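You operate a simulated robot arm through the tools that you are given. There is no shell and no other tool. Be economical: measure what you need, move in short steps, check, and stop when the job is done.

The job below is to be done with a simulated two-armed robot. You get a single attempt, and the scene is never put back.

## Task
Pick up the jar of green beads with one hand, pass it to the other hand and put it on the free slab right of left balance. Set down upright: jar of green beads.

It is judged by the outcome, as a careful person would: the job done as asked, and still so three seconds after it is handed in. It fails if anything else is knocked over, pushed out of place, dropped, spilled or broken.

## Robot
Two 7-joint arms with two-finger parallel grippers on one trunk, on a base that drives. Base frame: it is fixed to the floor where the robot stands at the start and does not move with it; the origin is under the middle of the robot, x ahead of it, y to its left, z up; the surface under the hand at the start is at about z = 0.805. Lengths are in m, angles in rad, forces in N, time in s.
The left shoulder is at the start at [0.118, 0.174, 1.063], the right one opposite. With the tool pointing down near the work surface each hand reaches from about 0.36 to 0.76 m from the robot's upright axis, wherever it stands, measured 20 degrees to its own side. Places, roughly: free slab right of left balance (15x20 cm) [-3.6, 1.2, 0.8]. Payload 3.6 kg a hand.
The TCP of each hand is the grasp point between the finger pads, 0.03 m short of the fingertips. In the tool frame z runs along the fingers and y along their closing line. Largest opening 0.11 m; finger width 0.02, thickness 0.01; the body of the gripper, 0.048 by 0.112 m, starts 0.055 m behind the TCP.
Orientation is that of the tool frame in the base frame, as a unit quaternion [x, y, z, w]. With the fingers straight down and closing along the base's y, the tool's x points along the base's -x, its y along +y and its z along -z.

## Interface
- The arms move only by the tool apply_moves. It takes "left_plan", "right_plan" or both (then of equal length, played together; a hand with none holds still); each is a list of rows, each a list of 7 numbers: the finger opening in m, from 0 to 0.11, then the shift along the tool's x, y, z in units of 150 mm (1.0 is 150 mm), then the turn, a rotation vector about the tool's x, y, z in units of 60 degrees (1.0 is 60 degrees). In form: [[fingers, tx, ty, tz, wx, wy, wz], ...]. A call has 1 to 8 rows; each row is the pose to reach, as a shift and turn from the pose commanded when the call began, along the tool's axes at that moment. A call with a number of a shift or a turn outside -1 to 1 is refused whole. Each row takes 0.2 s and may step no farther than 0.05 m and 0.15 rad from the row before; otherwise, or with a gripper value out of range, the whole call is refused. Where a pose cannot be reached the arm comes as near as it can. A force on the tool above 40 N (or 10 N above the force at the start of the call, whichever is more), or a blocked arm, ends the call early, and 0.2 s more pass. The fingers move at their own pace (about 0.153 m/s each) and stop on an object; they squeeze with about 33 N. The grip force told is the motor's: it shows also when the fingers shut on nothing. Time passes only in rows, and 0.2 s behind the last, so rows that repeat a pose let the fingers close. It gives the time, the measured TCP pose, the force on the tool (base axes), the opening and the grip force at its end, in the units of the frame above (readings bear some noise), with the torque about the TCP (base axes, N m) and any sound that the robot's microphone picked up.
- Cameras (640 x 400 px; columns grow to the right, rows downward): "scene" is now at [0.2334, 0.0123, 1.2461]; the picture's right is [-0.04, -1.00, 0.00], its down [-0.48, 0.02, -0.88] and it looks along [0.88, -0.04, -0.48] (base axes); focal length 258 px, centre (320, 200). "left" rides on the left gripper at [0.072, -0.017, -0.103] in its tool frame; the picture's right is [0.23, 0.97, 0.00], its down [-0.76, 0.18, -0.62] and it looks along [-0.61, 0.14, 0.78] (tool axes); focal length 222 px, centre (320, 200). "right" rides on the right gripper at [0.072, 0.017, -0.103] in its tool frame; the picture's right is [-0.23, 0.97, 0.00], its down [-0.76, -0.18, -0.62] and it looks along [-0.61, -0.14, 0.78] (tool axes); focal length 222 px, centre (320, 200). There is no depth. A picture from a camera that has moved, and an enlarged one, comes with that camera's place and axes in the base frame and with its lens. The place of the scene camera against the robot may be out by one fixed shift of up to 0.025 m in any direction.
- capture(camera): a new picture of that camera. No time passes.
- lift_body(by): slides the trunk up (or, below 0, down) by that many m; the arms and the scene camera ride with it, the base frame stays. It gives what a move gives, with no picture.
- steer(legs): drives the robot by 1 to 6 legs, each [ahead, left, turn to the left] in m, m and rad, along the robot's own axes; the way and the turn of a leg run together, so that a leg with both is an arc; at most 1.5 m and 3.142 rad a leg. The arms and the cameras ride along, it lands a little off, and it stops where it bumps. It gives what a move gives.
- head_to(pan, tilt): turns the head with the scene camera to pan (to the left, within 1.501 rad either way) and tilt (down, from -0.506 to 1.204), counted from straight ahead of the robot. It gives what a move gives.
- close_up(camera, box): a new picture of the part [left, top, right, bottom] of that camera's present view, enlarged. No time passes.
- close_job(): hands the job in; it is judged then, once.

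Go step by step. Nothing tells you exact positions but the pictures and the camera data: compare them with the known pose of the tool, close in by small moves and look again before you grip or let go. The budget is 120 turns and 108 pictures, counting those below and the enlarged ones. Unless the task says otherwise, let go and move clear before handing in, and close with one line.

The tools are called after "Request:" as name(argument=value, ...) on one line, values as JSON. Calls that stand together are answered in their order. apply_moves: Moves the arms, as the interface text tells. Its arguments: {"type":"object","properties":{"left_plan":{"type":"array"},"right_plan":{"type":"array"}},"required":[]} The other tools are called the same way: lift_body (by) slides the trunk up or down; steer (legs) drives the base; head_to (pan, tilt) turns the head that bears the scene camera; capture (camera) takes a picture; close_up (camera, box) takes an enlarged picture of a part of a camera's view; close_job () hands the job in.

At the start:

```text
t: 0.0
left_tool_pos: [0.5187, 0.2465, 1.0978]
left_orientation: [-0.001, 1.0, 0.0, 0.001]
left_wrist_force: [0.0, 0.3, 0.1]
left_ft_torque: [0.0, -0.02, 0.01]
left_grip_width: 0.1099
left_gripper_force: 0.0
right_tool_pos: [0.4466, -0.1608, 1.0623]
right_orientation: [0.0, 1.0, 0.0, -0.001]
right_wrist_force: [-0.3, 0.1, -0.1]
right_ft_torque: [0.0, 0.01, -0.04]
right_grip_width: 0.1101
right_gripper_force: 0.0
trunk travel left (down, up): [-0.182, 0.581]
robot x, y, heading: [-0.0004, -0.0007, -0.004]
head pan, tilt: [-0.044, 0.503]
```

scene: 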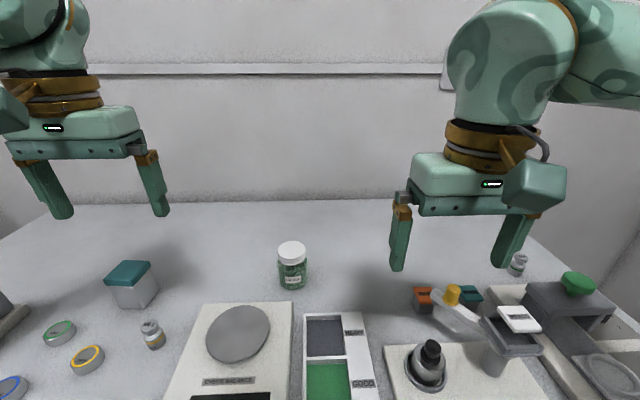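
right: 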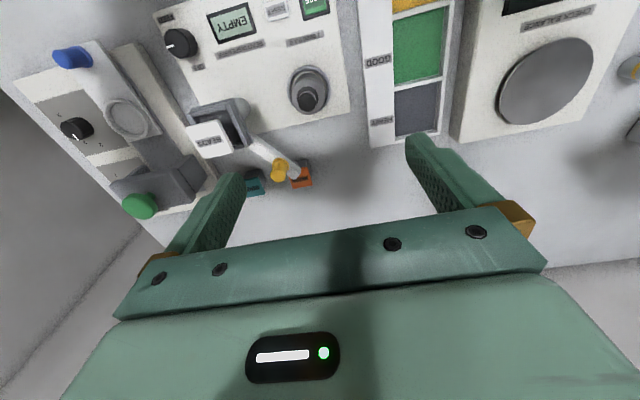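
left: 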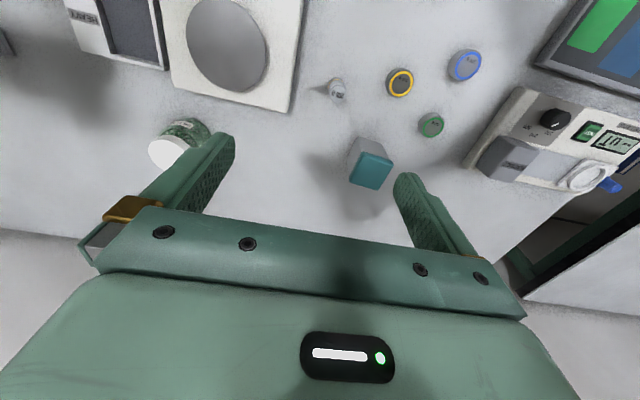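

The jar of green beads stands at about [0.655, 0.056] on the table. I'll measure it in an enlarged picture and bring the left hand over toward it at the present height.

Request:
close_up(camera="scene", box=[240, 220, 340, 310])

Request:
apply_moves(left_plan=[[0.11, -0.15, -0.22, 0, 0, 0, 0], [0.11, -0.3, -0.44, 0, 0, 0, 0], [0.11, -0.45, -0.66, 0, 0, 0, 0], [0.11, -0.6, -0.88, 0, 0, 0, 0]])

Request:
capture(camera="left")

Request:
capture(camera="scene")

```text
4.44 times, centred on (290, 265) of scene
camera zoom: at [0.2334, 0.0123, 1.2461], right [-0.04, -1.0, 0.0], down [-0.48, 0.02, -0.88], along [0.88, -0.04, -0.48], focal length 1145 px, centre (453, -89)
```

zoom: 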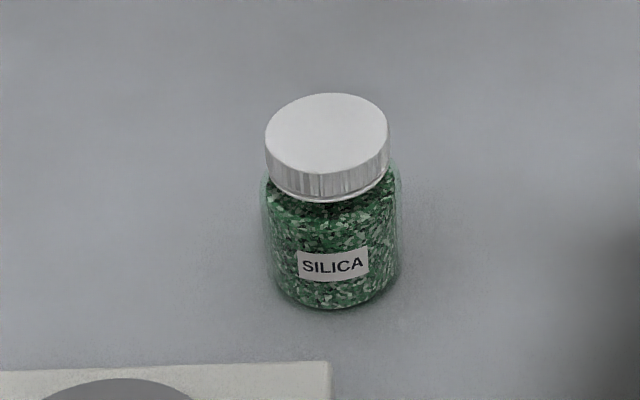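

```text
t: 1.0
left_tool_pos: [0.6109, 0.1122, 1.1007]
left_orientation: [-0.001, 1.0, 0.0, 0.001]
left_wrist_force: [0.3, -0.2, -0.6]
left_ft_torque: [0.02, -0.01, -0.01]
left_grip_width: 0.1101
left_gripper_force: 0.1
right_tool_pos: [0.4466, -0.1624, 1.0629]
right_orientation: [0.0, 1.0, -0.001, 0.0]
right_wrist_force: [-0.5, -0.6, -0.1]
right_ft_torque: [0.02, 0.02, -0.01]
right_grip_width: 0.11
right_gripper_force: 0.1
trunk travel left (down, up): [-0.182, 0.581]
robot x, y, heading: [0.0032, -0.0038, -0.005]
head pan, tilt: [-0.044, 0.503]
```

```text
103 pictures are left
camera left: at [0.5381, 0.0967, 1.2035], right [-0.23, 0.97, 0.0], down [0.76, 0.18, 0.62], along [0.61, 0.14, -0.78], focal length 222 px, centre (320, 200)
```

left: 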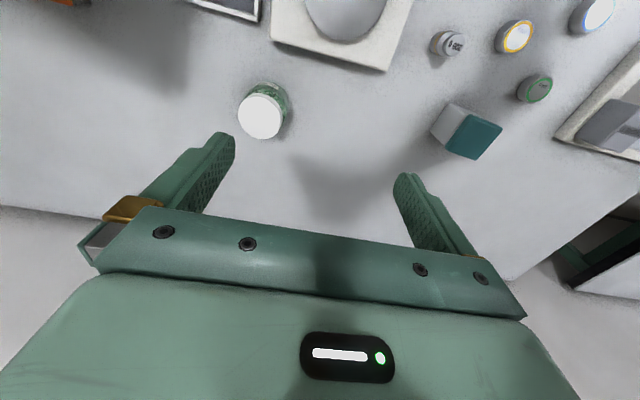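

```text
102 pictures are left
camera scene: at [0.2341, 0.0112, 1.2458], right [-0.04, -1.0, 0.0], down [-0.48, 0.02, -0.88], along [0.88, -0.04, -0.48], focal length 258 px, centre (320, 200)
```

scene: 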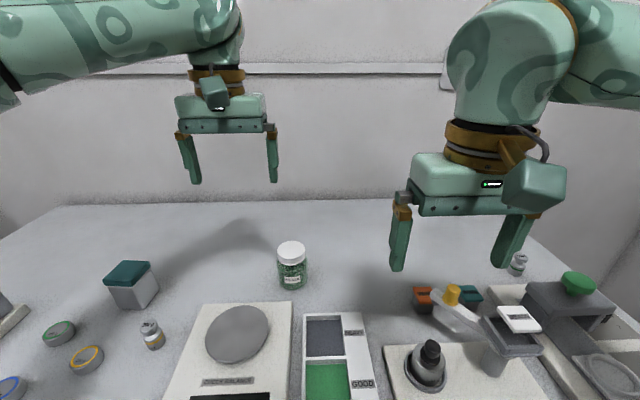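

The wrist camera puts the lid at about [0.657, 0.041, 0.888]. I'll move above it and look again.

Request:
apply_moves(left_plan=[[0.11, -0.11, -0.16, 0.16, 0, 0, 0], [0.11, -0.22, -0.32, 0.34, 0, 0, 0], [0.11, -0.313, -0.473, 0.5, 0, 0, 0], [0.11, -0.313, -0.473, 0.5, 0, 0, 0]])

Request:
capture(camera="left")

Request:
close_up(camera="scene", box=[210, 130, 370, 310])

```text
t: 2.0
left_tool_pos: [0.6569, 0.046, 1.0252]
left_orientation: [0.0, 1.0, 0.001, 0.0]
left_wrist_force: [-0.6, 0.7, 0.2]
left_ft_torque: [-0.01, -0.04, 0.0]
left_grip_width: 0.1104
left_gripper_force: 0.1
right_tool_pos: [0.4466, -0.1611, 1.0629]
right_orientation: [0.001, 1.0, 0.0, 0.0]
right_wrist_force: [-0.9, -0.1, -0.7]
right_ft_torque: [-0.01, 0.02, 0.0]
right_grip_width: 0.1097
right_gripper_force: 0.0
trunk travel left (down, up): [-0.182, 0.581]
robot x, y, heading: [0.0004, -0.0008, -0.001]
head pan, tilt: [-0.044, 0.503]
```

```text
101 pictures are left
camera left: at [0.5851, 0.0295, 1.1291], right [-0.23, 0.97, 0.0], down [0.76, 0.18, 0.62], along [0.61, 0.14, -0.78], focal length 222 px, centre (320, 200)
```

left: 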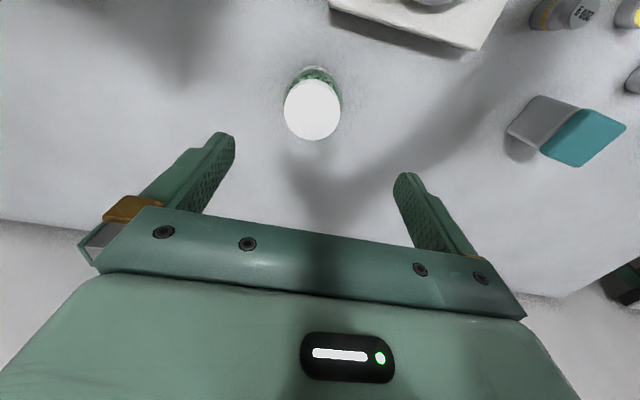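

```text
2.22 times, centred on (290, 220) of scene
camera zoom: at [0.233, 0.0128, 1.2462], right [-0.04, -1.0, 0.0], down [-0.48, 0.02, -0.88], along [0.88, -0.04, -0.48], focal length 572 px, centre (387, 156)
```

zoom: 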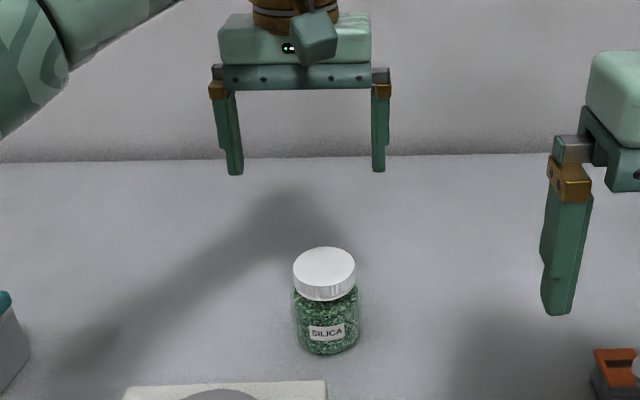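

Jar axis now reads about [0.659, 0.037]. I'll centre and lower to just above the lid, then check.

Request:
apply_moves(left_plan=[[0.11, -0.013, -0.06, 0.2, 0, 0, 0], [0.11, -0.013, -0.06, 0.42, 0, 0, 0], [0.11, -0.013, -0.06, 0.62, 0, 0, 0], [0.11, -0.013, -0.06, 0.62, 0, 0, 0]])

Request:
capture(camera="left")

Request:
close_up(camera="scene", box=[240, 200, 340, 300])

```text
t: 3.0
left_tool_pos: [0.6574, 0.0344, 0.9333]
left_orientation: [-0.001, 1.0, 0.0, 0.0]
left_wrist_force: [-0.4, 0.4, -0.5]
left_ft_torque: [0.0, 0.0, 0.0]
left_grip_width: 0.1101
left_gripper_force: 0.2
right_tool_pos: [0.4481, -0.1613, 1.062]
right_orientation: [0.0, 1.0, 0.0, 0.0]
right_wrist_force: [0.2, -0.2, -0.1]
right_ft_torque: [0.0, -0.01, -0.03]
right_grip_width: 0.11
right_gripper_force: 0.0
trunk travel left (down, up): [-0.182, 0.581]
robot x, y, heading: [-0.0016, -0.0033, -0.0]
head pan, tilt: [-0.044, 0.503]
```

```text
99 pictures are left
camera left: at [0.5854, 0.0181, 1.0385], right [-0.23, 0.97, 0.0], down [0.76, 0.18, 0.62], along [0.61, 0.14, -0.78], focal length 222 px, centre (320, 200)
```

left: 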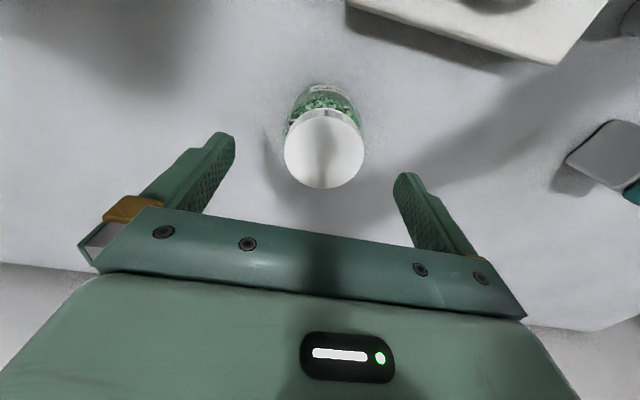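

```text
4.00 times, centred on (290, 250) of scene
camera zoom: at [0.2332, 0.0122, 1.2462], right [-0.04, -1.0, 0.0], down [-0.48, 0.02, -0.88], along [0.88, -0.04, -0.48], focal length 1030 px, centre (440, 0)
```

zoom: 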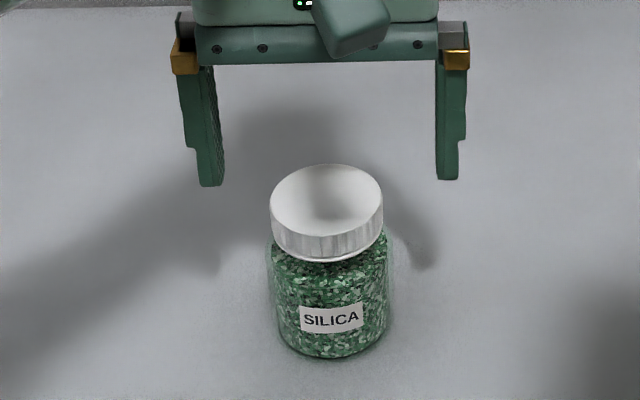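

Well centred; lid top ≈ 0.882, about 59 mm wide. I'll lower to grip just the lid (TCP ≈ 0.894) and close.

Request:
apply_moves(left_plan=[[0.11, 0, 0.018, 0.13, 0, 0, 0], [0.11, 0, 0.018, 0.26, 0, 0, 0], [0.11, 0, 0.018, 0.26, 0, 0, 0]])

Request:
close_up(camera="scene", box=[240, 200, 340, 300])

Request:
capture(camera="left")

```text
t: 3.8
left_tool_pos: [0.658, 0.0368, 0.8923]
left_orientation: [-0.001, 1.0, 0.0, 0.0]
left_wrist_force: [-0.1, -0.7, -0.5]
left_ft_torque: [0.01, 0.0, 0.01]
left_grip_width: 0.1102
left_gripper_force: 0.1
right_tool_pos: [0.447, -0.1605, 1.0614]
right_orientation: [0.0, 1.0, 0.001, -0.001]
right_wrist_force: [0.4, -0.5, -0.8]
right_ft_torque: [0.01, -0.01, -0.03]
right_grip_width: 0.1098
right_gripper_force: 0.0
trunk travel left (down, up): [-0.182, 0.581]
robot x, y, heading: [0.0033, -0.0001, 0.005]
head pan, tilt: [-0.044, 0.503]
```

```text
4.00 times, centred on (290, 250) of scene
camera zoom: at [0.2333, 0.0122, 1.2461], right [-0.04, -1.0, 0.0], down [-0.48, 0.02, -0.88], along [0.88, -0.04, -0.48], focal length 1030 px, centre (440, 0)
```

zoom: 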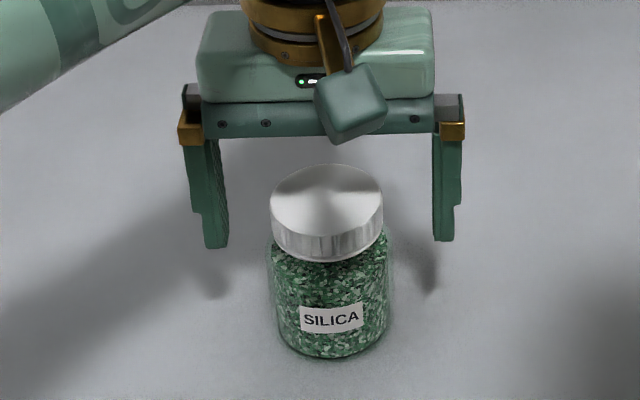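

```text
96 pictures are left
camera left: at [0.586, 0.0201, 0.9962], right [-0.23, 0.97, 0.0], down [0.76, 0.18, 0.62], along [0.61, 0.14, -0.78], focal length 222 px, centre (320, 200)
```

left: 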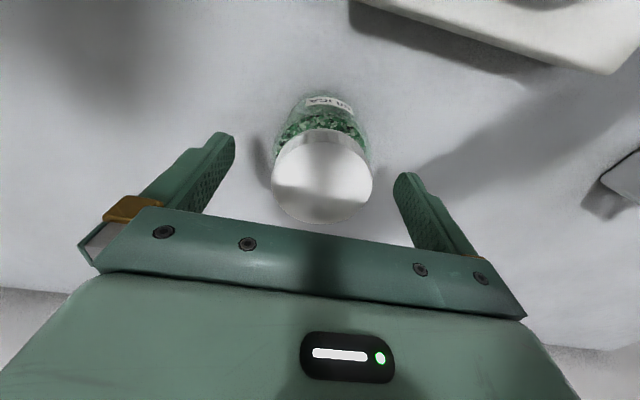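

The fingertips are just below the lid's lower edge. I'll raise 4 mm and close.

Request:
apply_moves(left_plan=[[0.11, 0, 0, -0.027, 0, 0, 0], [0.05, 0, 0, -0.027, 0, 0, 0], [0.0, 0, 0, -0.027, 0, 0, 0], [0.0, 0, 0, -0.027, 0, 0, 0], [0.0, 0, 0, -0.027, 0, 0, 0]])

Request:
close_up(camera="scene", box=[240, 200, 340, 300])

```text
t: 5.0
left_tool_pos: [0.6576, 0.0358, 0.8953]
left_orientation: [-0.001, 1.0, 0.0, 0.0]
left_wrist_force: [-0.8, 0.0, 0.7]
left_ft_torque: [-0.06, 0.02, -0.05]
left_grip_width: 0.0692
left_gripper_force: 33.4
right_tool_pos: [0.4473, -0.1602, 1.0631]
right_orientation: [0.0, 1.0, 0.0, -0.001]
right_wrist_force: [-0.8, 0.1, 0.3]
right_ft_torque: [0.0, 0.03, -0.02]
right_grip_width: 0.1099
right_gripper_force: 0.0
trunk travel left (down, up): [-0.182, 0.581]
robot x, y, heading: [0.0022, -0.002, 0.0]
head pan, tilt: [-0.044, 0.503]
```

```text
4.00 times, centred on (290, 250) of scene
camera zoom: at [0.2334, 0.0122, 1.2461], right [-0.04, -1.0, 0.0], down [-0.48, 0.02, -0.88], along [0.88, -0.04, -0.48], focal length 1030 px, centre (440, 0)
```

zoom: 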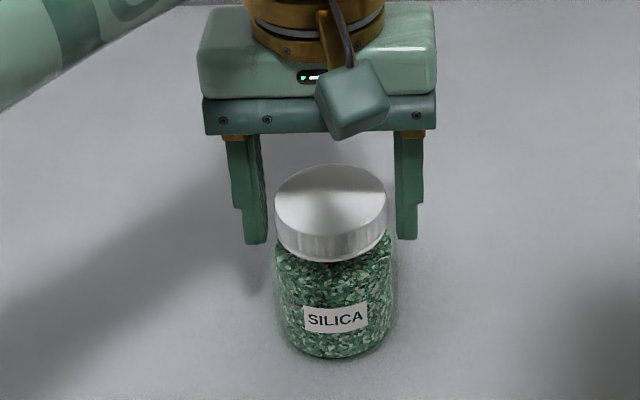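

The opening of 69 mm shows the fingers are only touching the glass shoulder, just under the lid. I'll open, rise 8 mm and regrip on the lid itself.

Request:
apply_moves(left_plan=[[0.1, 0, 0.007, 0, 0, 0, 0], [0.1, 0, 0.007, -0.05, 0, 0, 0], [0.1, 0, 0.007, -0.05, 0, 0, 0], [0.0, 0, 0.007, -0.05, 0, 0, 0], [0.0, 0, 0.007, -0.05, 0, 0, 0], [0.0, 0, 0.007, -0.05, 0, 0, 0]])

Request:
close_up(camera="scene", box=[240, 200, 340, 300])

```text
t: 6.4
left_tool_pos: [0.6567, 0.039, 0.9027]
left_orientation: [-0.002, 1.0, -0.001, 0.0]
left_wrist_force: [0.1, 0.2, 0.6]
left_ft_torque: [0.11, -0.04, -0.02]
left_grip_width: 0.0589
left_gripper_force: 32.3
right_tool_pos: [0.4475, -0.1607, 1.062]
right_orientation: [0.0, 1.0, 0.0, 0.0]
right_wrist_force: [-0.4, 0.5, -0.4]
right_ft_torque: [-0.05, -0.03, 0.02]
right_grip_width: 0.1102
right_gripper_force: 0.1
trunk travel left (down, up): [-0.182, 0.581]
robot x, y, heading: [-0.0, 0.0022, 0.002]
head pan, tilt: [-0.044, 0.503]
```

```text
4.00 times, centred on (290, 250) of scene
camera zoom: at [0.2335, 0.0122, 1.246], right [-0.04, -1.0, 0.0], down [-0.48, 0.02, -0.88], along [0.88, -0.04, -0.48], focal length 1030 px, centre (440, 0)
```

zoom: 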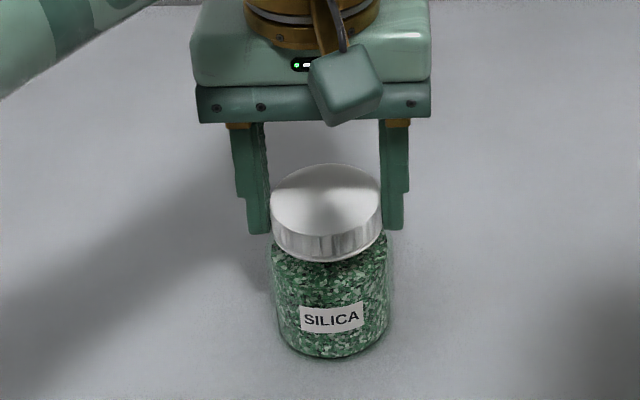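

The fingers are on the lid at 59 mm. Lifting gently and checking it holds.

Request:
apply_moves(left_plan=[[0.0, 0, 0, -0.05, 0, 0, 0], [0.0, 0, 0, -0.15, 0, 0, 0], [0.0, 0, 0, -0.3, 0, 0, 0], [0.0, 0, 0, -0.5, 0, 0, 0], [0.0, 0, 0, -0.7, 0, 0, 0], [0.0, 0, 0, -0.85, 0, 0, 0]])

Request:
capture(camera="scene")

```text
t: 7.8
left_tool_pos: [0.6583, 0.0366, 1.029]
left_orientation: [-0.001, 1.0, 0.0, 0.001]
left_wrist_force: [0.2, 0.6, -2.2]
left_ft_torque: [0.01, 0.05, 0.0]
left_grip_width: 0.059
left_gripper_force: 32.7
right_tool_pos: [0.4476, -0.1621, 1.0613]
right_orientation: [0.0, 1.0, 0.0, 0.0]
right_wrist_force: [-1.1, 0.4, -0.8]
right_ft_torque: [-0.01, -0.01, 0.0]
right_grip_width: 0.1101
right_gripper_force: 0.0
trunk travel left (down, up): [-0.182, 0.581]
robot x, y, heading: [-0.0035, -0.0009, 0.002]
head pan, tilt: [-0.044, 0.503]
```

```text
93 pictures are left
camera scene: at [0.2333, 0.0119, 1.2461], right [-0.04, -1.0, 0.0], down [-0.48, 0.02, -0.88], along [0.88, -0.04, -0.48], focal length 258 px, centre (320, 200)
```

scene: 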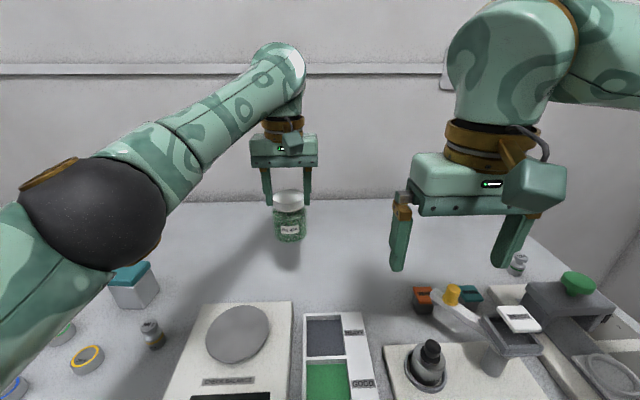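

The jar is held (about 0.2 kg) and hangs straight. Next I'll bring it inward and up, turning the left hand 90° so its camera faces away. The right hand will turn to point left and 45° down, ready to take the jar body from below the lid.

Request:
apply_moves(left_plan=[[0.0, 0.15, 0.02, -0.11, 0, 0, 0.125], [0.0, 0.3, 0.04, -0.22, 0, 0, 0.25], [0.0, 0.45, 0.06, -0.33, 0, 0, 0.375], [0.0, 0.6, 0.08, -0.44, 0, 0, 0.5], [0.0, 0.75, 0.1, -0.55, 0, 0, 0.625], [0.0, 0.9, 0.12, -0.67, 0, 0, 0.75]], right_plan=[[0.11, 0, -0.11, -0.05, -0.049, -0.049, -0.118], [0.11, 0, -0.22, -0.1, -0.098, -0.098, -0.236], [0.11, 0, -0.33, -0.15, -0.146, -0.146, -0.354], [0.11, 0, -0.44, -0.2, -0.195, -0.195, -0.472], [0.11, 0, -0.55, -0.25, -0.244, -0.244, -0.59], [0.11, 0, -0.65, -0.3, -0.293, -0.293, -0.7076]])

Request:
capture(camera="scene")

```text
t: 9.2
left_tool_pos: [0.5457, 0.0519, 1.1097]
left_orientation: [0.321, 0.947, 0.0, -0.002]
left_wrist_force: [0.5, 0.0, -2.8]
left_ft_torque: [0.02, 0.06, 0.01]
left_grip_width: 0.0589
left_gripper_force: 33.2
left hand out of reach, approached as far as the arm can: row 6
right_tool_pos: [0.3906, -0.1867, 0.9901]
right_orientation: [-0.345, 0.915, 0.139, 0.157]
right_wrist_force: [0.8, 0.6, -0.2]
right_ft_torque: [-0.01, 0.06, 0.03]
right_grip_width: 0.1098
right_gripper_force: 0.0
right hand out of reach, approached as far as the arm can: row 3, 4, 5, 6
trunk travel left (down, up): [-0.182, 0.581]
robot x, y, heading: [0.0008, -0.0016, 0.002]
head pan, tilt: [-0.044, 0.503]
```

```text
92 pictures are left
camera scene: at [0.2364, 0.0129, 1.2452], right [-0.04, -1.0, 0.0], down [-0.48, 0.02, -0.88], along [0.87, -0.04, -0.48], focal length 258 px, centre (320, 200)
```

scene: 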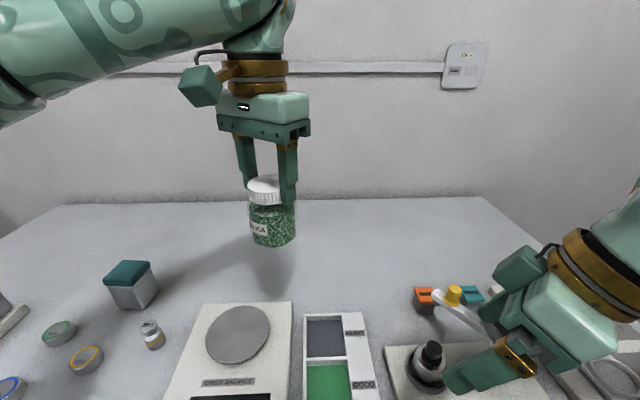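

The right hand can't take that sideways pose well. Instead it will point forward and about 50° off vertical, which suits the arm better. First I'll turn it there and raise it.

Request:
apply_moves(right_plan=[[0.11, -0.09, -0.035, -0.1, 0.0735, -0.08, 0.061], [0.11, -0.18, -0.07, -0.2, 0.147, -0.16, 0.122], [0.11, -0.27, -0.105, -0.3, 0.2205, -0.24, 0.183], [0.11, -0.36, -0.14, -0.4, 0.294, -0.32, 0.243], [0.11, -0.45, -0.175, -0.5, 0.3675, -0.4, 0.304], [0.11, -0.53, -0.21, -0.61, 0.441, -0.48, 0.365], [0.11, -0.53, -0.21, -0.61, 0.441, -0.48, 0.365]])

Request:
capture(camera="scene")

```text
t: 10.8
left_tool_pos: [0.5442, 0.0513, 1.1117]
left_orientation: [0.32, 0.947, 0.001, 0.001]
left_wrist_force: [-0.2, -0.7, -2.0]
left_ft_torque: [-0.01, -0.01, -0.01]
left_grip_width: 0.0586
left_gripper_force: 33.5
right_tool_pos: [0.4481, -0.1971, 1.0954]
right_orientation: [-0.092, 0.904, 0.048, 0.414]
right_wrist_force: [-0.1, -0.5, -0.4]
right_ft_torque: [0.01, -0.01, 0.02]
right_grip_width: 0.1098
right_gripper_force: 0.0
trunk travel left (down, up): [-0.182, 0.581]
robot x, y, heading: [-0.0035, 0.0013, 0.003]
head pan, tilt: [-0.044, 0.503]
```

```text
91 pictures are left
camera scene: at [0.2335, 0.012, 1.246], right [-0.04, -1.0, 0.0], down [-0.48, 0.02, -0.88], along [0.88, -0.04, -0.48], focal length 258 px, centre (320, 200)
```

scene: 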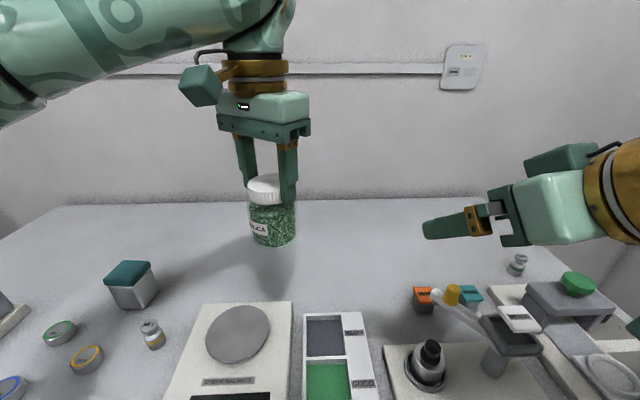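

The right hand reached its tilted pose. I'll check its own view and a close view of it before bringing the hands together.

Request:
capture(camera="right")

Request:
close_up(camera="scene", box=[400, 100, 640, 270])

```text
90 pictures are left
camera right: at [0.3222, -0.2063, 1.1063], right [-0.06, 0.98, 0.18], down [0.06, -0.18, 0.98], along [1.0, 0.07, -0.05], focal length 222 px, centre (320, 200)
```

right: 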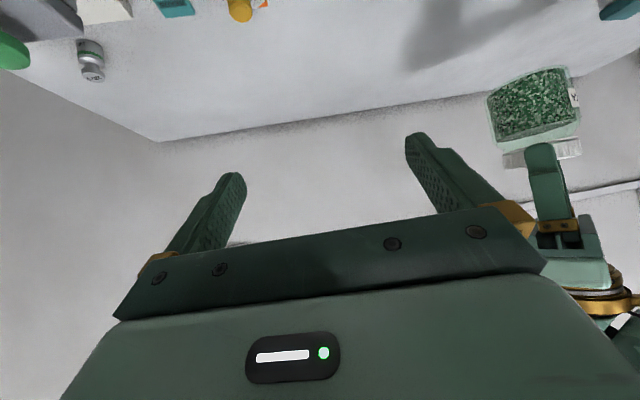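

```text
2.35 times, centred on (520, 185) of scene
camera zoom: at [0.2335, 0.012, 1.246], right [-0.04, -1.0, 0.0], down [-0.48, 0.02, -0.88], along [0.88, -0.04, -0.48], focal length 606 px, centre (-151, 235)
```

zoom: 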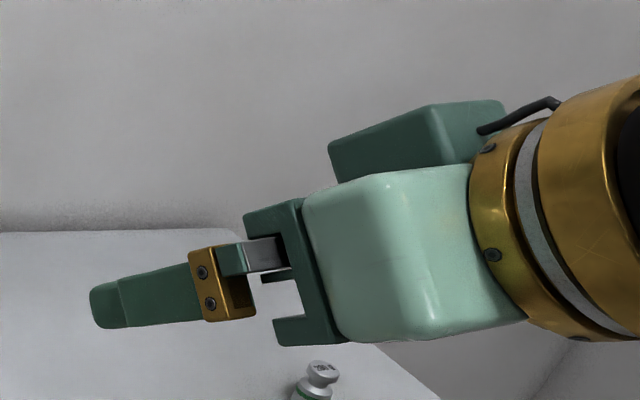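

The right wrist camera is under the hand and there is a box on its upper side, so I'll plan for that. I'll bring the jar slightly forward and to the middle, and put the right hand behind it at jar-body height.

Request:
apply_moves(left_plan=[[0.0, -0.09, -0.065, 0, 0, 0, -0.02], [0.0, -0.18, -0.13, 0, 0, 0, -0.04], [0.0, -0.27, -0.195, 0, 0, 0, -0.06], [0.0, -0.36, -0.26, 0, 0, 0, -0.08], [0.0, -0.456, -0.322, 0, 0, 0, -0.1], [0.0, -0.456, -0.322, 0, 0, 0, -0.1]], right_plan=[[0.11, 0.05, 0.19, 0.045, 0.019, 0, 0.016], [0.11, 0.1, 0.38, 0.09, 0.038, 0, 0.032], [0.11, 0.15, 0.57, 0.135, 0.057, 0, 0.049], [0.11, 0.2, 0.76, 0.18, 0.076, 0, 0.065], [0.11, 0.248, 0.949, 0.227, 0.095, -0.001, 0.081], [0.11, 0.248, 0.949, 0.227, 0.095, -0.001, 0.081]])

Request:
capture(camera="scene")

Request:
capture(camera="right")

```text
t: 12.2
left_tool_pos: [0.5691, -0.0274, 1.1101]
left_orientation: [0.271, 0.963, 0.001, 0.001]
left_wrist_force: [0.0, 0.5, -2.2]
left_ft_torque: [0.02, 0.0, -0.01]
left_grip_width: 0.0589
left_gripper_force: 32.9
right_tool_pos: [0.4222, -0.0582, 1.048]
right_orientation: [-0.033, 0.909, 0.021, 0.414]
right_wrist_force: [0.7, -0.7, -0.1]
right_ft_torque: [0.0, 0.03, 0.02]
right_grip_width: 0.1101
right_gripper_force: 0.0
right hand out of reach, approached as far as the arm can: row 2
trunk travel left (down, up): [-0.182, 0.581]
robot x, y, heading: [-0.002, -0.0017, -0.001]
head pan, tilt: [-0.044, 0.503]
```

```text
88 pictures are left
camera scene: at [0.2335, 0.012, 1.246], right [-0.04, -1.0, 0.0], down [-0.48, 0.02, -0.88], along [0.88, -0.04, -0.48], focal length 258 px, centre (320, 200)
```

scene: 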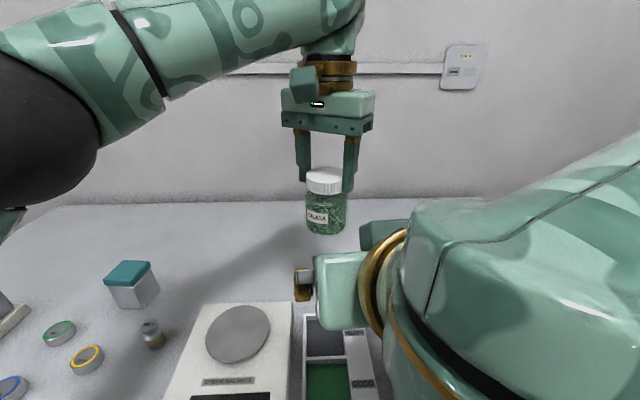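

```text
87 pictures are left
camera right: at [0.2953, -0.0499, 1.0604], right [0.07, 0.98, 0.18], down [0.04, -0.19, 0.98], along [1.0, -0.06, -0.05], focal length 222 px, centre (320, 200)
```

right: 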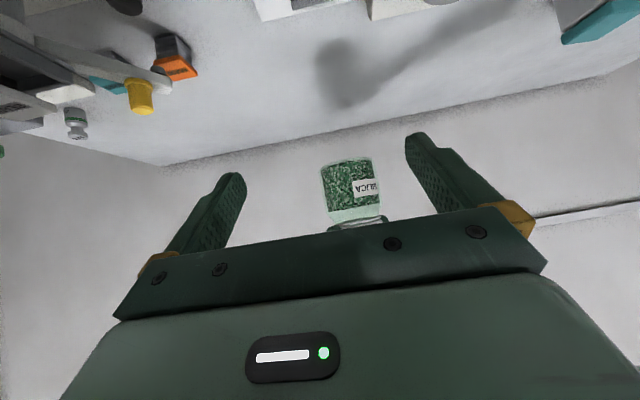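

Jar base is about z = 1.01, and the right hand is at the right height behind it. I'll advance horizontally halfway while aligning sideways, then look.

Request:
apply_moves(right_plan=[[0.11, -0.1, 0.07, 0.12, 0, 0, 0], [0.11, -0.2, 0.15, 0.24, 0, 0, 0], [0.11, -0.312, 0.15, 0.363, 0, 0, 0], [0.11, -0.312, 0.15, 0.363, 0, 0, 0]])

Request:
capture(camera="scene")

Request:
capture(camera="right")

Request:
capture(camera="left")

```text
t: 13.2
left_tool_pos: [0.5696, -0.0262, 1.1104]
left_orientation: [0.271, 0.963, 0.001, 0.002]
left_wrist_force: [-0.2, -0.1, -2.6]
left_ft_torque: [0.02, 0.0, -0.01]
left_grip_width: 0.0591
left_gripper_force: 32.8
right_tool_pos: [0.4925, -0.029, 1.0482]
right_orientation: [-0.035, 0.909, 0.022, 0.414]
right_wrist_force: [0.7, -0.6, 0.3]
right_ft_torque: [-0.02, 0.03, 0.0]
right_grip_width: 0.1098
right_gripper_force: 0.1
trunk travel left (down, up): [-0.182, 0.581]
robot x, y, heading: [-0.0002, 0.0014, 0.001]
head pan, tilt: [-0.044, 0.503]
```

```text
86 pictures are left
camera scene: at [0.2333, 0.0122, 1.2461], right [-0.04, -1.0, 0.0], down [-0.48, 0.02, -0.88], along [0.88, -0.04, -0.48], focal length 258 px, centre (320, 200)
```

scene: 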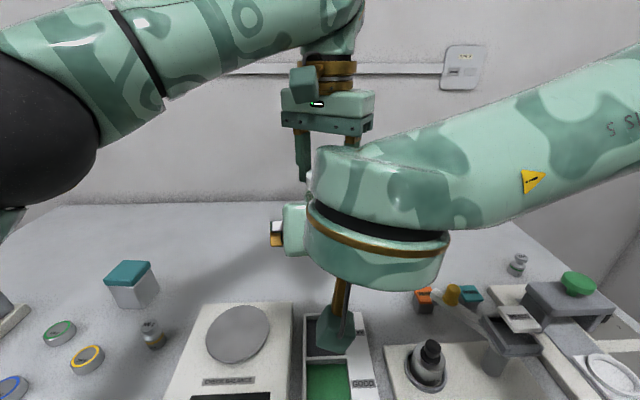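

```text
85 pictures are left
camera right: at [0.3662, -0.0214, 1.0601], right [0.07, 0.98, 0.18], down [0.04, -0.18, 0.98], along [1.0, -0.06, -0.05], focal length 222 px, centre (320, 200)
```

right: 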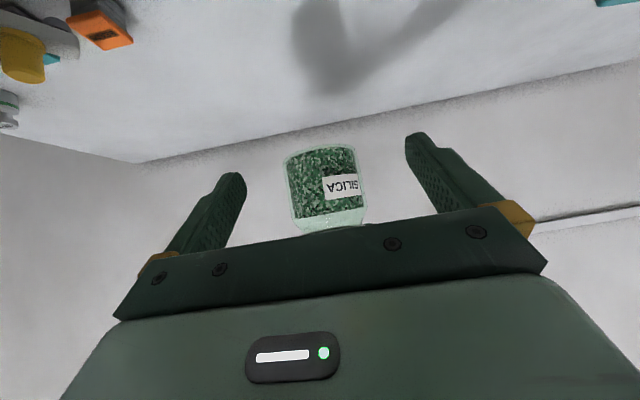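

```text
84 pictures are left
camera left: at [0.4991, -0.003, 1.2142], right [0.31, 0.95, 0.0], down [0.74, -0.25, 0.62], along [0.59, -0.2, -0.78], focal length 222 px, centre (320, 200)
```

left: 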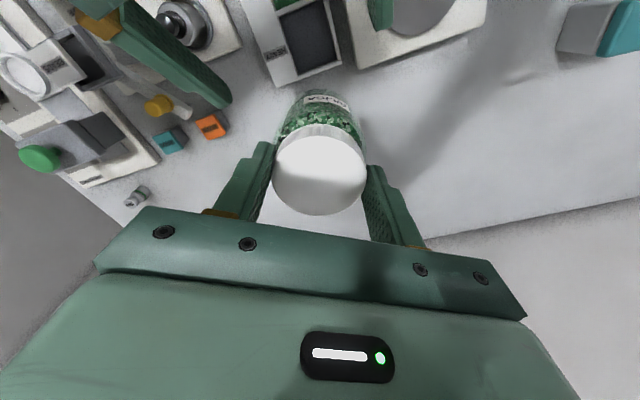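

Aligned well. I'll advance the remaining 6.5 cm around the jar body and check before closing.

Request:
apply_moves(right_plan=[[0.11, -0.08, -0.01, 0.1, 0, 0, 0], [0.11, -0.16, -0.02, 0.2, 0, 0, 0], [0.11, -0.22, -0.022, 0.27, 0, 0, 0], [0.11, -0.27, -0.022, 0.331, 0, 0, 0], [0.11, -0.27, -0.022, 0.331, 0, 0, 0]])

Request:
capture(camera="right")

Request:
capture(camera="left")

Request:
capture(camera="scene")

```text
t: 14.4
left_tool_pos: [0.5695, -0.0277, 1.1111]
left_orientation: [0.271, 0.963, 0.0, 0.001]
left_wrist_force: [-0.3, 0.1, -2.6]
left_ft_torque: [0.04, -0.02, 0.0]
left_grip_width: 0.0588
left_gripper_force: 32.8
right_tool_pos: [0.5573, -0.0255, 1.0474]
right_orientation: [-0.034, 0.909, 0.021, 0.415]
right_wrist_force: [-0.5, 0.3, -0.5]
right_ft_torque: [0.0, -0.01, 0.0]
right_grip_width: 0.1102
right_gripper_force: 0.0
trunk travel left (down, up): [-0.182, 0.581]
robot x, y, heading: [0.0019, -0.0001, -0.003]
head pan, tilt: [-0.044, 0.503]
```

```text
83 pictures are left
camera right: at [0.4299, -0.0193, 1.0581], right [0.07, 0.98, 0.18], down [0.04, -0.18, 0.98], along [1.0, -0.06, -0.05], focal length 222 px, centre (320, 200)
```

right: 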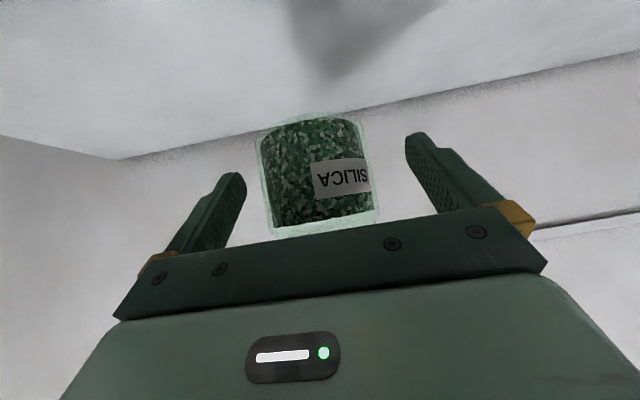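

```text
82 pictures are left
camera left: at [0.4993, -0.003, 1.2141], right [0.31, 0.95, 0.0], down [0.74, -0.25, 0.62], along [0.59, -0.2, -0.78], focal length 222 px, centre (320, 200)
```

left: 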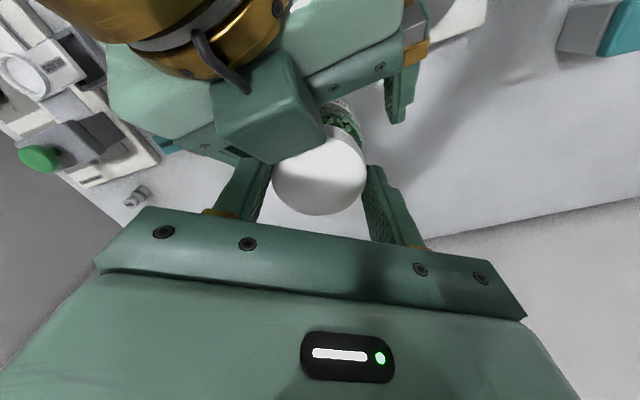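

```text
81 pictures are left
camera scene: at [0.2335, 0.0122, 1.246], right [-0.04, -1.0, 0.0], down [-0.48, 0.02, -0.88], along [0.88, -0.04, -0.48], focal length 258 px, centre (320, 200)
```

scene: 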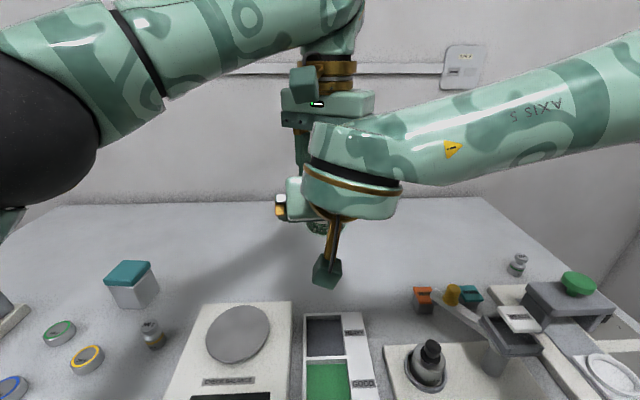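

The right fingers straddle the jar body with no contact, about 3 mm off centre. I'll correct that and close the right fingers, keeping the left grip.

Request:
apply_moves(right_plan=[[0.11, 0, -0.02, 0, 0, 0, 0], [0.085, 0, -0.02, 0, 0, 0, 0], [0.075, 0, -0.02, 0, 0, 0, 0], [0.05, 0, -0.02, 0, 0, 0, 0], [0.0, 0, -0.02, 0, 0, 0, 0], [0.0, 0, -0.02, 0, 0, 0, 0]])

Request:
capture(camera="right")

Request:
capture(camera="left")

```text
t: 15.8
left_tool_pos: [0.5695, -0.0272, 1.1096]
left_orientation: [0.272, 0.962, -0.001, 0.001]
left_wrist_force: [3.8, -7.1, 0.2]
left_ft_torque: [-0.26, 0.09, -0.28]
left_grip_width: 0.0591
left_gripper_force: 33.2
right_tool_pos: [0.5557, -0.0304, 1.0474]
right_orientation: [-0.035, 0.909, 0.022, 0.416]
right_wrist_force: [-4.4, 8.2, 0.0]
right_ft_torque: [-0.23, -0.36, 0.43]
right_grip_width: 0.069
right_gripper_force: 33.1
trunk travel left (down, up): [-0.182, 0.581]
robot x, y, heading: [0.0027, 0.0016, 0.003]
head pan, tilt: [-0.044, 0.503]
```

```text
80 pictures are left
camera right: at [0.4297, -0.023, 1.0579], right [0.07, 0.98, 0.18], down [0.04, -0.18, 0.98], along [1.0, -0.06, -0.05], focal length 222 px, centre (320, 200)
```

right: 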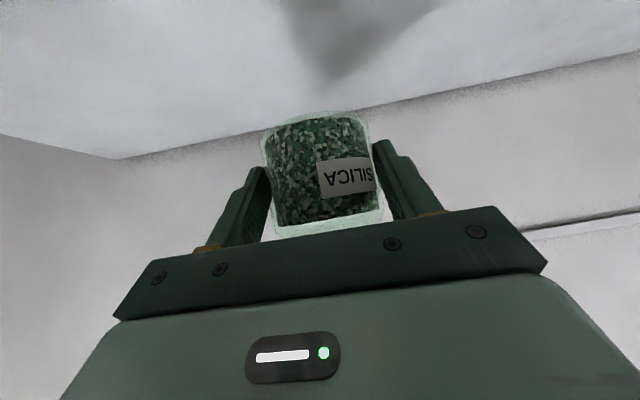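

```text
79 pictures are left
camera left: at [0.4992, -0.0033, 1.214], right [0.31, 0.95, 0.0], down [0.74, -0.25, 0.62], along [0.59, -0.2, -0.78], focal length 222 px, centre (320, 200)
```

left: 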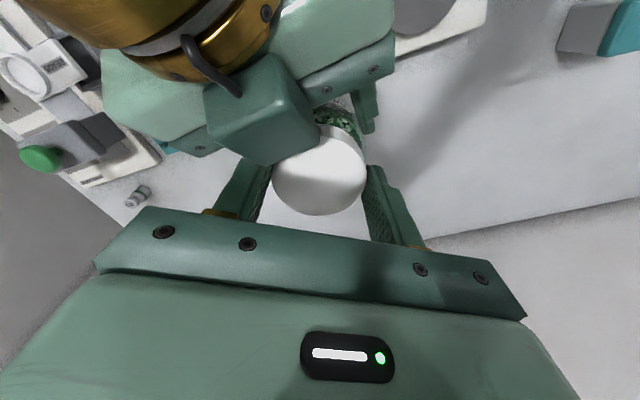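

The right hand grips the body at 69 mm, with a mild sideways load of 8 N between the hands. I'll ease that out with a small shift before letting go with the left.

Request:
apply_moves(right_plan=[[0.0, 0.005, 0.015, 0, 0, 0, 0], [0.0, 0.01, 0.025, 0, 0, 0, 0], [0.0, 0.01, 0.025, 0, 0, 0, 0]])

```text
t: 16.6
left_tool_pos: [0.5704, -0.0254, 1.11]
left_orientation: [0.271, 0.963, 0.002, 0.001]
left_wrist_force: [-12.8, 14.8, -9.0]
left_ft_torque: [0.88, 0.61, -0.18]
left_grip_width: 0.0591
left_gripper_force: 33.5
right_tool_pos: [0.557, -0.028, 1.0453]
right_orientation: [-0.031, 0.909, 0.019, 0.415]
right_wrist_force: [12.0, -14.7, 6.4]
right_ft_torque: [0.1, 0.14, -0.01]
right_grip_width: 0.0685
right_gripper_force: 33.1
trunk travel left (down, up): [-0.182, 0.581]
robot x, y, heading: [-0.0038, -0.0015, -0.002]
head pan, tilt: [-0.044, 0.503]
```

Overcorrected slightly; going back about two thirds.

Request:
apply_moves(right_plan=[[0.0, -0.004, -0.008, 0, 0, 0, 0], [0.0, -0.0075, -0.016, 0, 0, 0, 0], [0.0, -0.0075, -0.016, 0, 0, 0, 0]])

```text
t: 17.4
left_tool_pos: [0.5696, -0.0254, 1.1097]
left_orientation: [0.269, 0.963, 0.001, 0.001]
left_wrist_force: [-0.5, 13.7, -14.5]
left_ft_torque: [0.79, 0.01, 0.07]
left_grip_width: 0.0589
left_gripper_force: 32.6
right_tool_pos: [0.5566, -0.0282, 1.0458]
right_orientation: [-0.033, 0.909, 0.021, 0.415]
right_wrist_force: [2.0, -14.8, 12.4]
right_ft_torque: [0.13, -0.15, -0.3]
right_grip_width: 0.0686
right_gripper_force: 32.8
trunk travel left (down, up): [-0.182, 0.581]
robot x, y, heading: [0.0025, 0.0035, 0.004]
head pan, tilt: [-0.044, 0.503]
```

Request:
apply_moves(right_plan=[[0.0, -0.0075, -0.015, -0.0065, 0, 0, 0], [0.0, -0.0075, -0.015, -0.0065, 0, 0, 0]])

```text
t: 18.0
left_tool_pos: [0.5693, -0.0276, 1.1106]
left_orientation: [0.271, 0.963, -0.001, 0.002]
left_wrist_force: [12.1, -4.1, -6.8]
left_ft_torque: [-0.39, -0.93, -0.22]
left_grip_width: 0.059
left_gripper_force: 32.9
right_tool_pos: [0.5561, -0.0296, 1.0452]
right_orientation: [-0.038, 0.909, 0.022, 0.414]
right_wrist_force: [-13.3, 4.9, 6.2]
right_ft_torque: [0.13, -0.02, 0.3]
right_grip_width: 0.0686
right_gripper_force: 32.9
trunk travel left (down, up): [-0.182, 0.581]
robot x, y, heading: [0.0009, -0.0006, 0.0]
head pan, tilt: [-0.044, 0.503]
```

The residual load is small. I'll now open the left fingers just enough to clear the lid and check that the right holds.

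Request:
apply_moves(left_plan=[[0.065, 0, 0, 0, 0, 0, 0], [0.075, 0, 0, 0, 0, 0, 0], [0.075, 0, 0, 0, 0, 0, 0]], right_plan=[[0.0, 0, 0, 0, 0, 0, 0], [0.0, 0, 0, 0, 0, 0, 0], [0.0, 0, 0, 0, 0, 0, 0]])

Request:
capture(camera="left")

Request:
capture(camera="right")

```text
t: 18.8
left_tool_pos: [0.5697, -0.0259, 1.1108]
left_orientation: [0.27, 0.963, 0.0, 0.0]
left_wrist_force: [-0.1, 0.3, 0.3]
left_ft_torque: [-0.03, -0.01, 0.02]
left_grip_width: 0.0749
left_gripper_force: 0.0
right_tool_pos: [0.5576, -0.0309, 1.0477]
right_orientation: [-0.034, 0.909, 0.021, 0.415]
right_wrist_force: [0.7, -0.6, 0.3]
right_ft_torque: [0.0, 0.03, 0.02]
right_grip_width: 0.0686
right_gripper_force: 32.5
trunk travel left (down, up): [-0.182, 0.581]
robot x, y, heading: [0.0029, -0.0022, -0.003]
head pan, tilt: [-0.044, 0.503]
```

```text
78 pictures are left
camera left: at [0.4993, -0.003, 1.2141], right [0.31, 0.95, 0.0], down [0.74, -0.25, 0.62], along [0.59, -0.2, -0.78], focal length 222 px, centre (320, 200)
```

left: 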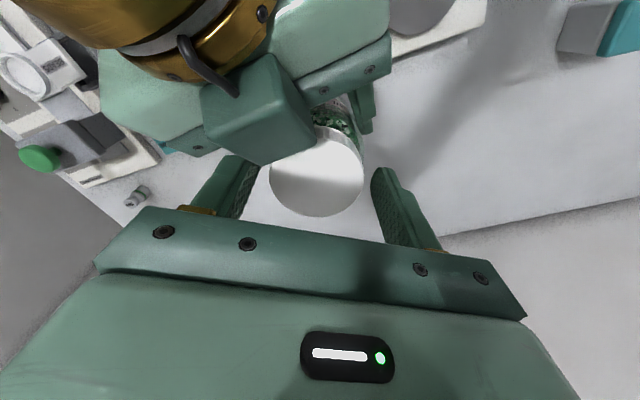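

```text
77 pictures are left
camera right: at [0.4296, -0.0237, 1.0577], right [0.07, 0.98, 0.18], down [0.04, -0.18, 0.98], along [1.0, -0.06, -0.06], focal length 222 px, centre (320, 200)
```

right: 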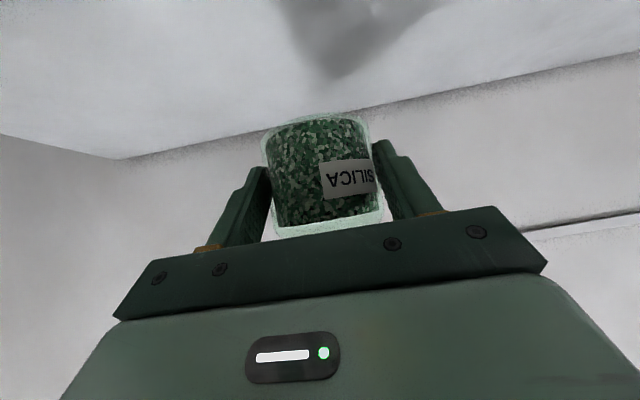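

The right hand holds the jar alone, and the lid is free. Raising the left hand straight up and away.

Request:
apply_moves(left_plan=[[0.075, 0, 0, -0.1, 0, 0, 0], [0.075, 0, 0, -0.25, 0, 0, 0], [0.075, 0, 0, -0.45, 0, 0, 0], [0.075, 0, 0, -0.7, 0, 0, 0], [0.075, 0, 0, -0.95, 0, 0, 0]])

Request:
capture(camera="left")

Request:
capture(camera="scene")

```text
t: 20.0
left_tool_pos: [0.575, -0.0251, 1.1683]
left_orientation: [0.27, 0.963, -0.003, 0.012]
left_wrist_force: [-0.3, -0.4, 0.4]
left_ft_torque: [0.01, 0.03, -0.03]
left_grip_width: 0.0752
left_gripper_force: 0.0
left hand out of reach, approached as far as the arm can: row 2, 3, 4, 5
right_tool_pos: [0.557, -0.031, 1.0458]
right_orientation: [-0.034, 0.909, 0.022, 0.415]
right_wrist_force: [0.5, -0.9, 0.1]
right_ft_torque: [-0.02, 0.03, -0.03]
right_grip_width: 0.0687
right_gripper_force: 33.0
trunk travel left (down, up): [-0.182, 0.581]
robot x, y, heading: [-0.0018, -0.0039, 0.0]
head pan, tilt: [-0.044, 0.503]
```

```text
76 pictures are left
camera left: at [0.5034, -0.0006, 1.271], right [0.31, 0.95, -0.01], down [0.73, -0.24, 0.64], along [0.61, -0.2, -0.77], focal length 222 px, centre (320, 200)
```

left: 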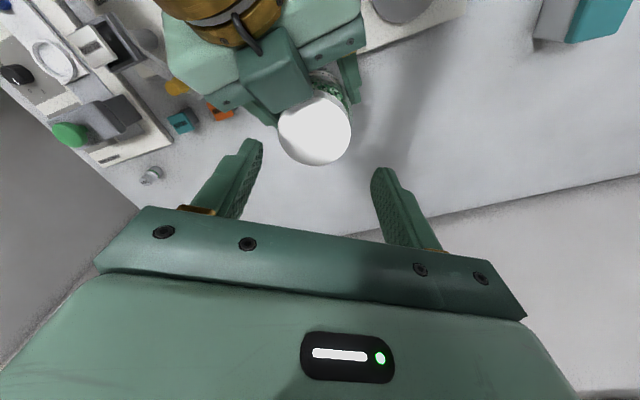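

```text
75 pictures are left
camera scene: at [0.2338, 0.0123, 1.2459], right [-0.04, -1.0, 0.0], down [-0.48, 0.02, -0.88], along [0.88, -0.04, -0.48], focal length 258 px, centre (320, 200)
```

scene: 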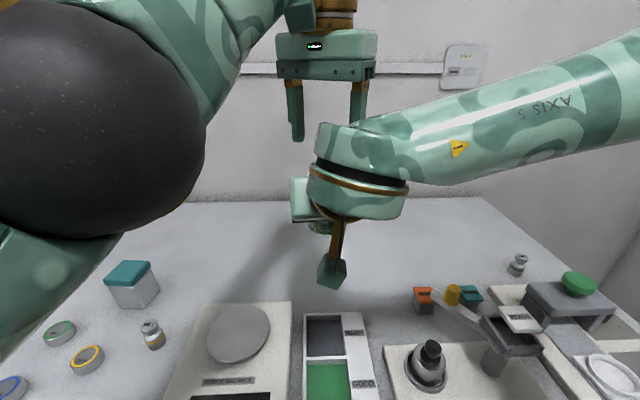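

Left hand is clear above the lid. I'll swing it out to the left and turn its wrist back.

Request:
apply_moves(left_plan=[[0.075, 0.1, 0.15, 0, 0, 0, 0], [0.075, 0.23, 0.31, 0, 0, 0, -0.13], [0.075, 0.36, 0.47, 0, 0, 0, -0.26], [0.075, 0.5, 0.63, 0, 0, 0, -0.39], [0.075, 0.63, 0.785, 0, 0, 0, -0.52]])

Request:
capture(camera="scene")

```text
t: 21.2
left_tool_pos: [0.6021, 0.0243, 1.1603]
left_orientation: [0.0, 1.0, -0.003, 0.003]
left_wrist_force: [1.0, 1.3, 0.0]
left_ft_torque: [-0.1, 0.06, -0.01]
left_grip_width: 0.0749
left_gripper_force: 0.1
left hand out of reach, approached as far as the arm can: row 1, 2, 3, 4, 5
right_tool_pos: [0.5574, -0.0272, 1.0453]
right_orientation: [-0.036, 0.91, 0.02, 0.414]
right_wrist_force: [0.2, 1.3, -0.9]
right_ft_torque: [-0.07, 0.03, -0.06]
right_grip_width: 0.0685
right_gripper_force: 33.0
trunk travel left (down, up): [-0.182, 0.581]
robot x, y, heading: [0.0037, -0.0013, -0.002]
head pan, tilt: [-0.044, 0.503]
```

```text
74 pictures are left
camera scene: at [0.2351, 0.0164, 1.2457], right [-0.04, -1.0, 0.0], down [-0.48, 0.02, -0.88], along [0.87, -0.04, -0.48], focal length 258 px, centre (320, 200)
```

scene: 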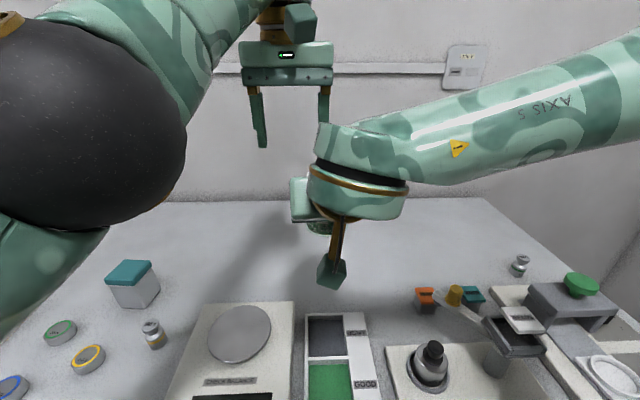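

Request:
apply_moves(left_plan=[[0.075, -0.05, 0.2, 0, 0, 0, 0], [0.075, -0.1, 0.4, 0, 0, 0, 0], [0.075, -0.1, 0.6, 0, 0, 0, 0], [0.075, -0.1, 0.8, 0.1, 0, 0, 0], [0.075, -0.1, 0.95, 0.2, 0, 0, 0]])

Request:
capture(camera="scene")

```text
t: 22.4
left_tool_pos: [0.6464, 0.1549, 1.1471]
left_orientation: [0.002, 1.0, 0.0, 0.0]
left_wrist_force: [-0.3, -0.3, -0.3]
left_ft_torque: [0.03, 0.01, -0.01]
left_grip_width: 0.0748
left_gripper_force: 0.2
left hand out of reach, approached as far as the arm can: row 1, 2, 3, 4, 5
right_tool_pos: [0.557, -0.0307, 1.0457]
right_orientation: [-0.034, 0.909, 0.022, 0.415]
right_wrist_force: [0.0, 0.2, 0.4]
right_ft_torque: [0.02, 0.02, -0.02]
right_grip_width: 0.0683
right_gripper_force: 33.2
trunk travel left (down, up): [-0.182, 0.581]
robot x, y, heading: [0.0023, -0.0001, -0.003]
head pan, tilt: [-0.044, 0.503]
```

```text
73 pictures are left
camera scene: at [0.2336, 0.012, 1.246], right [-0.04, -1.0, 0.0], down [-0.48, 0.02, -0.88], along [0.88, -0.04, -0.48], focal length 258 px, centre (320, 200)
```

scene: 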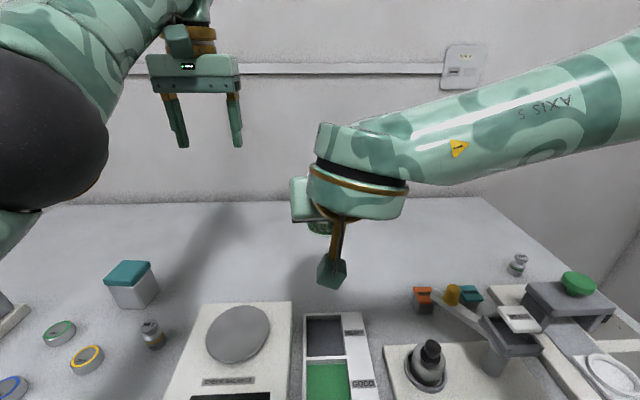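

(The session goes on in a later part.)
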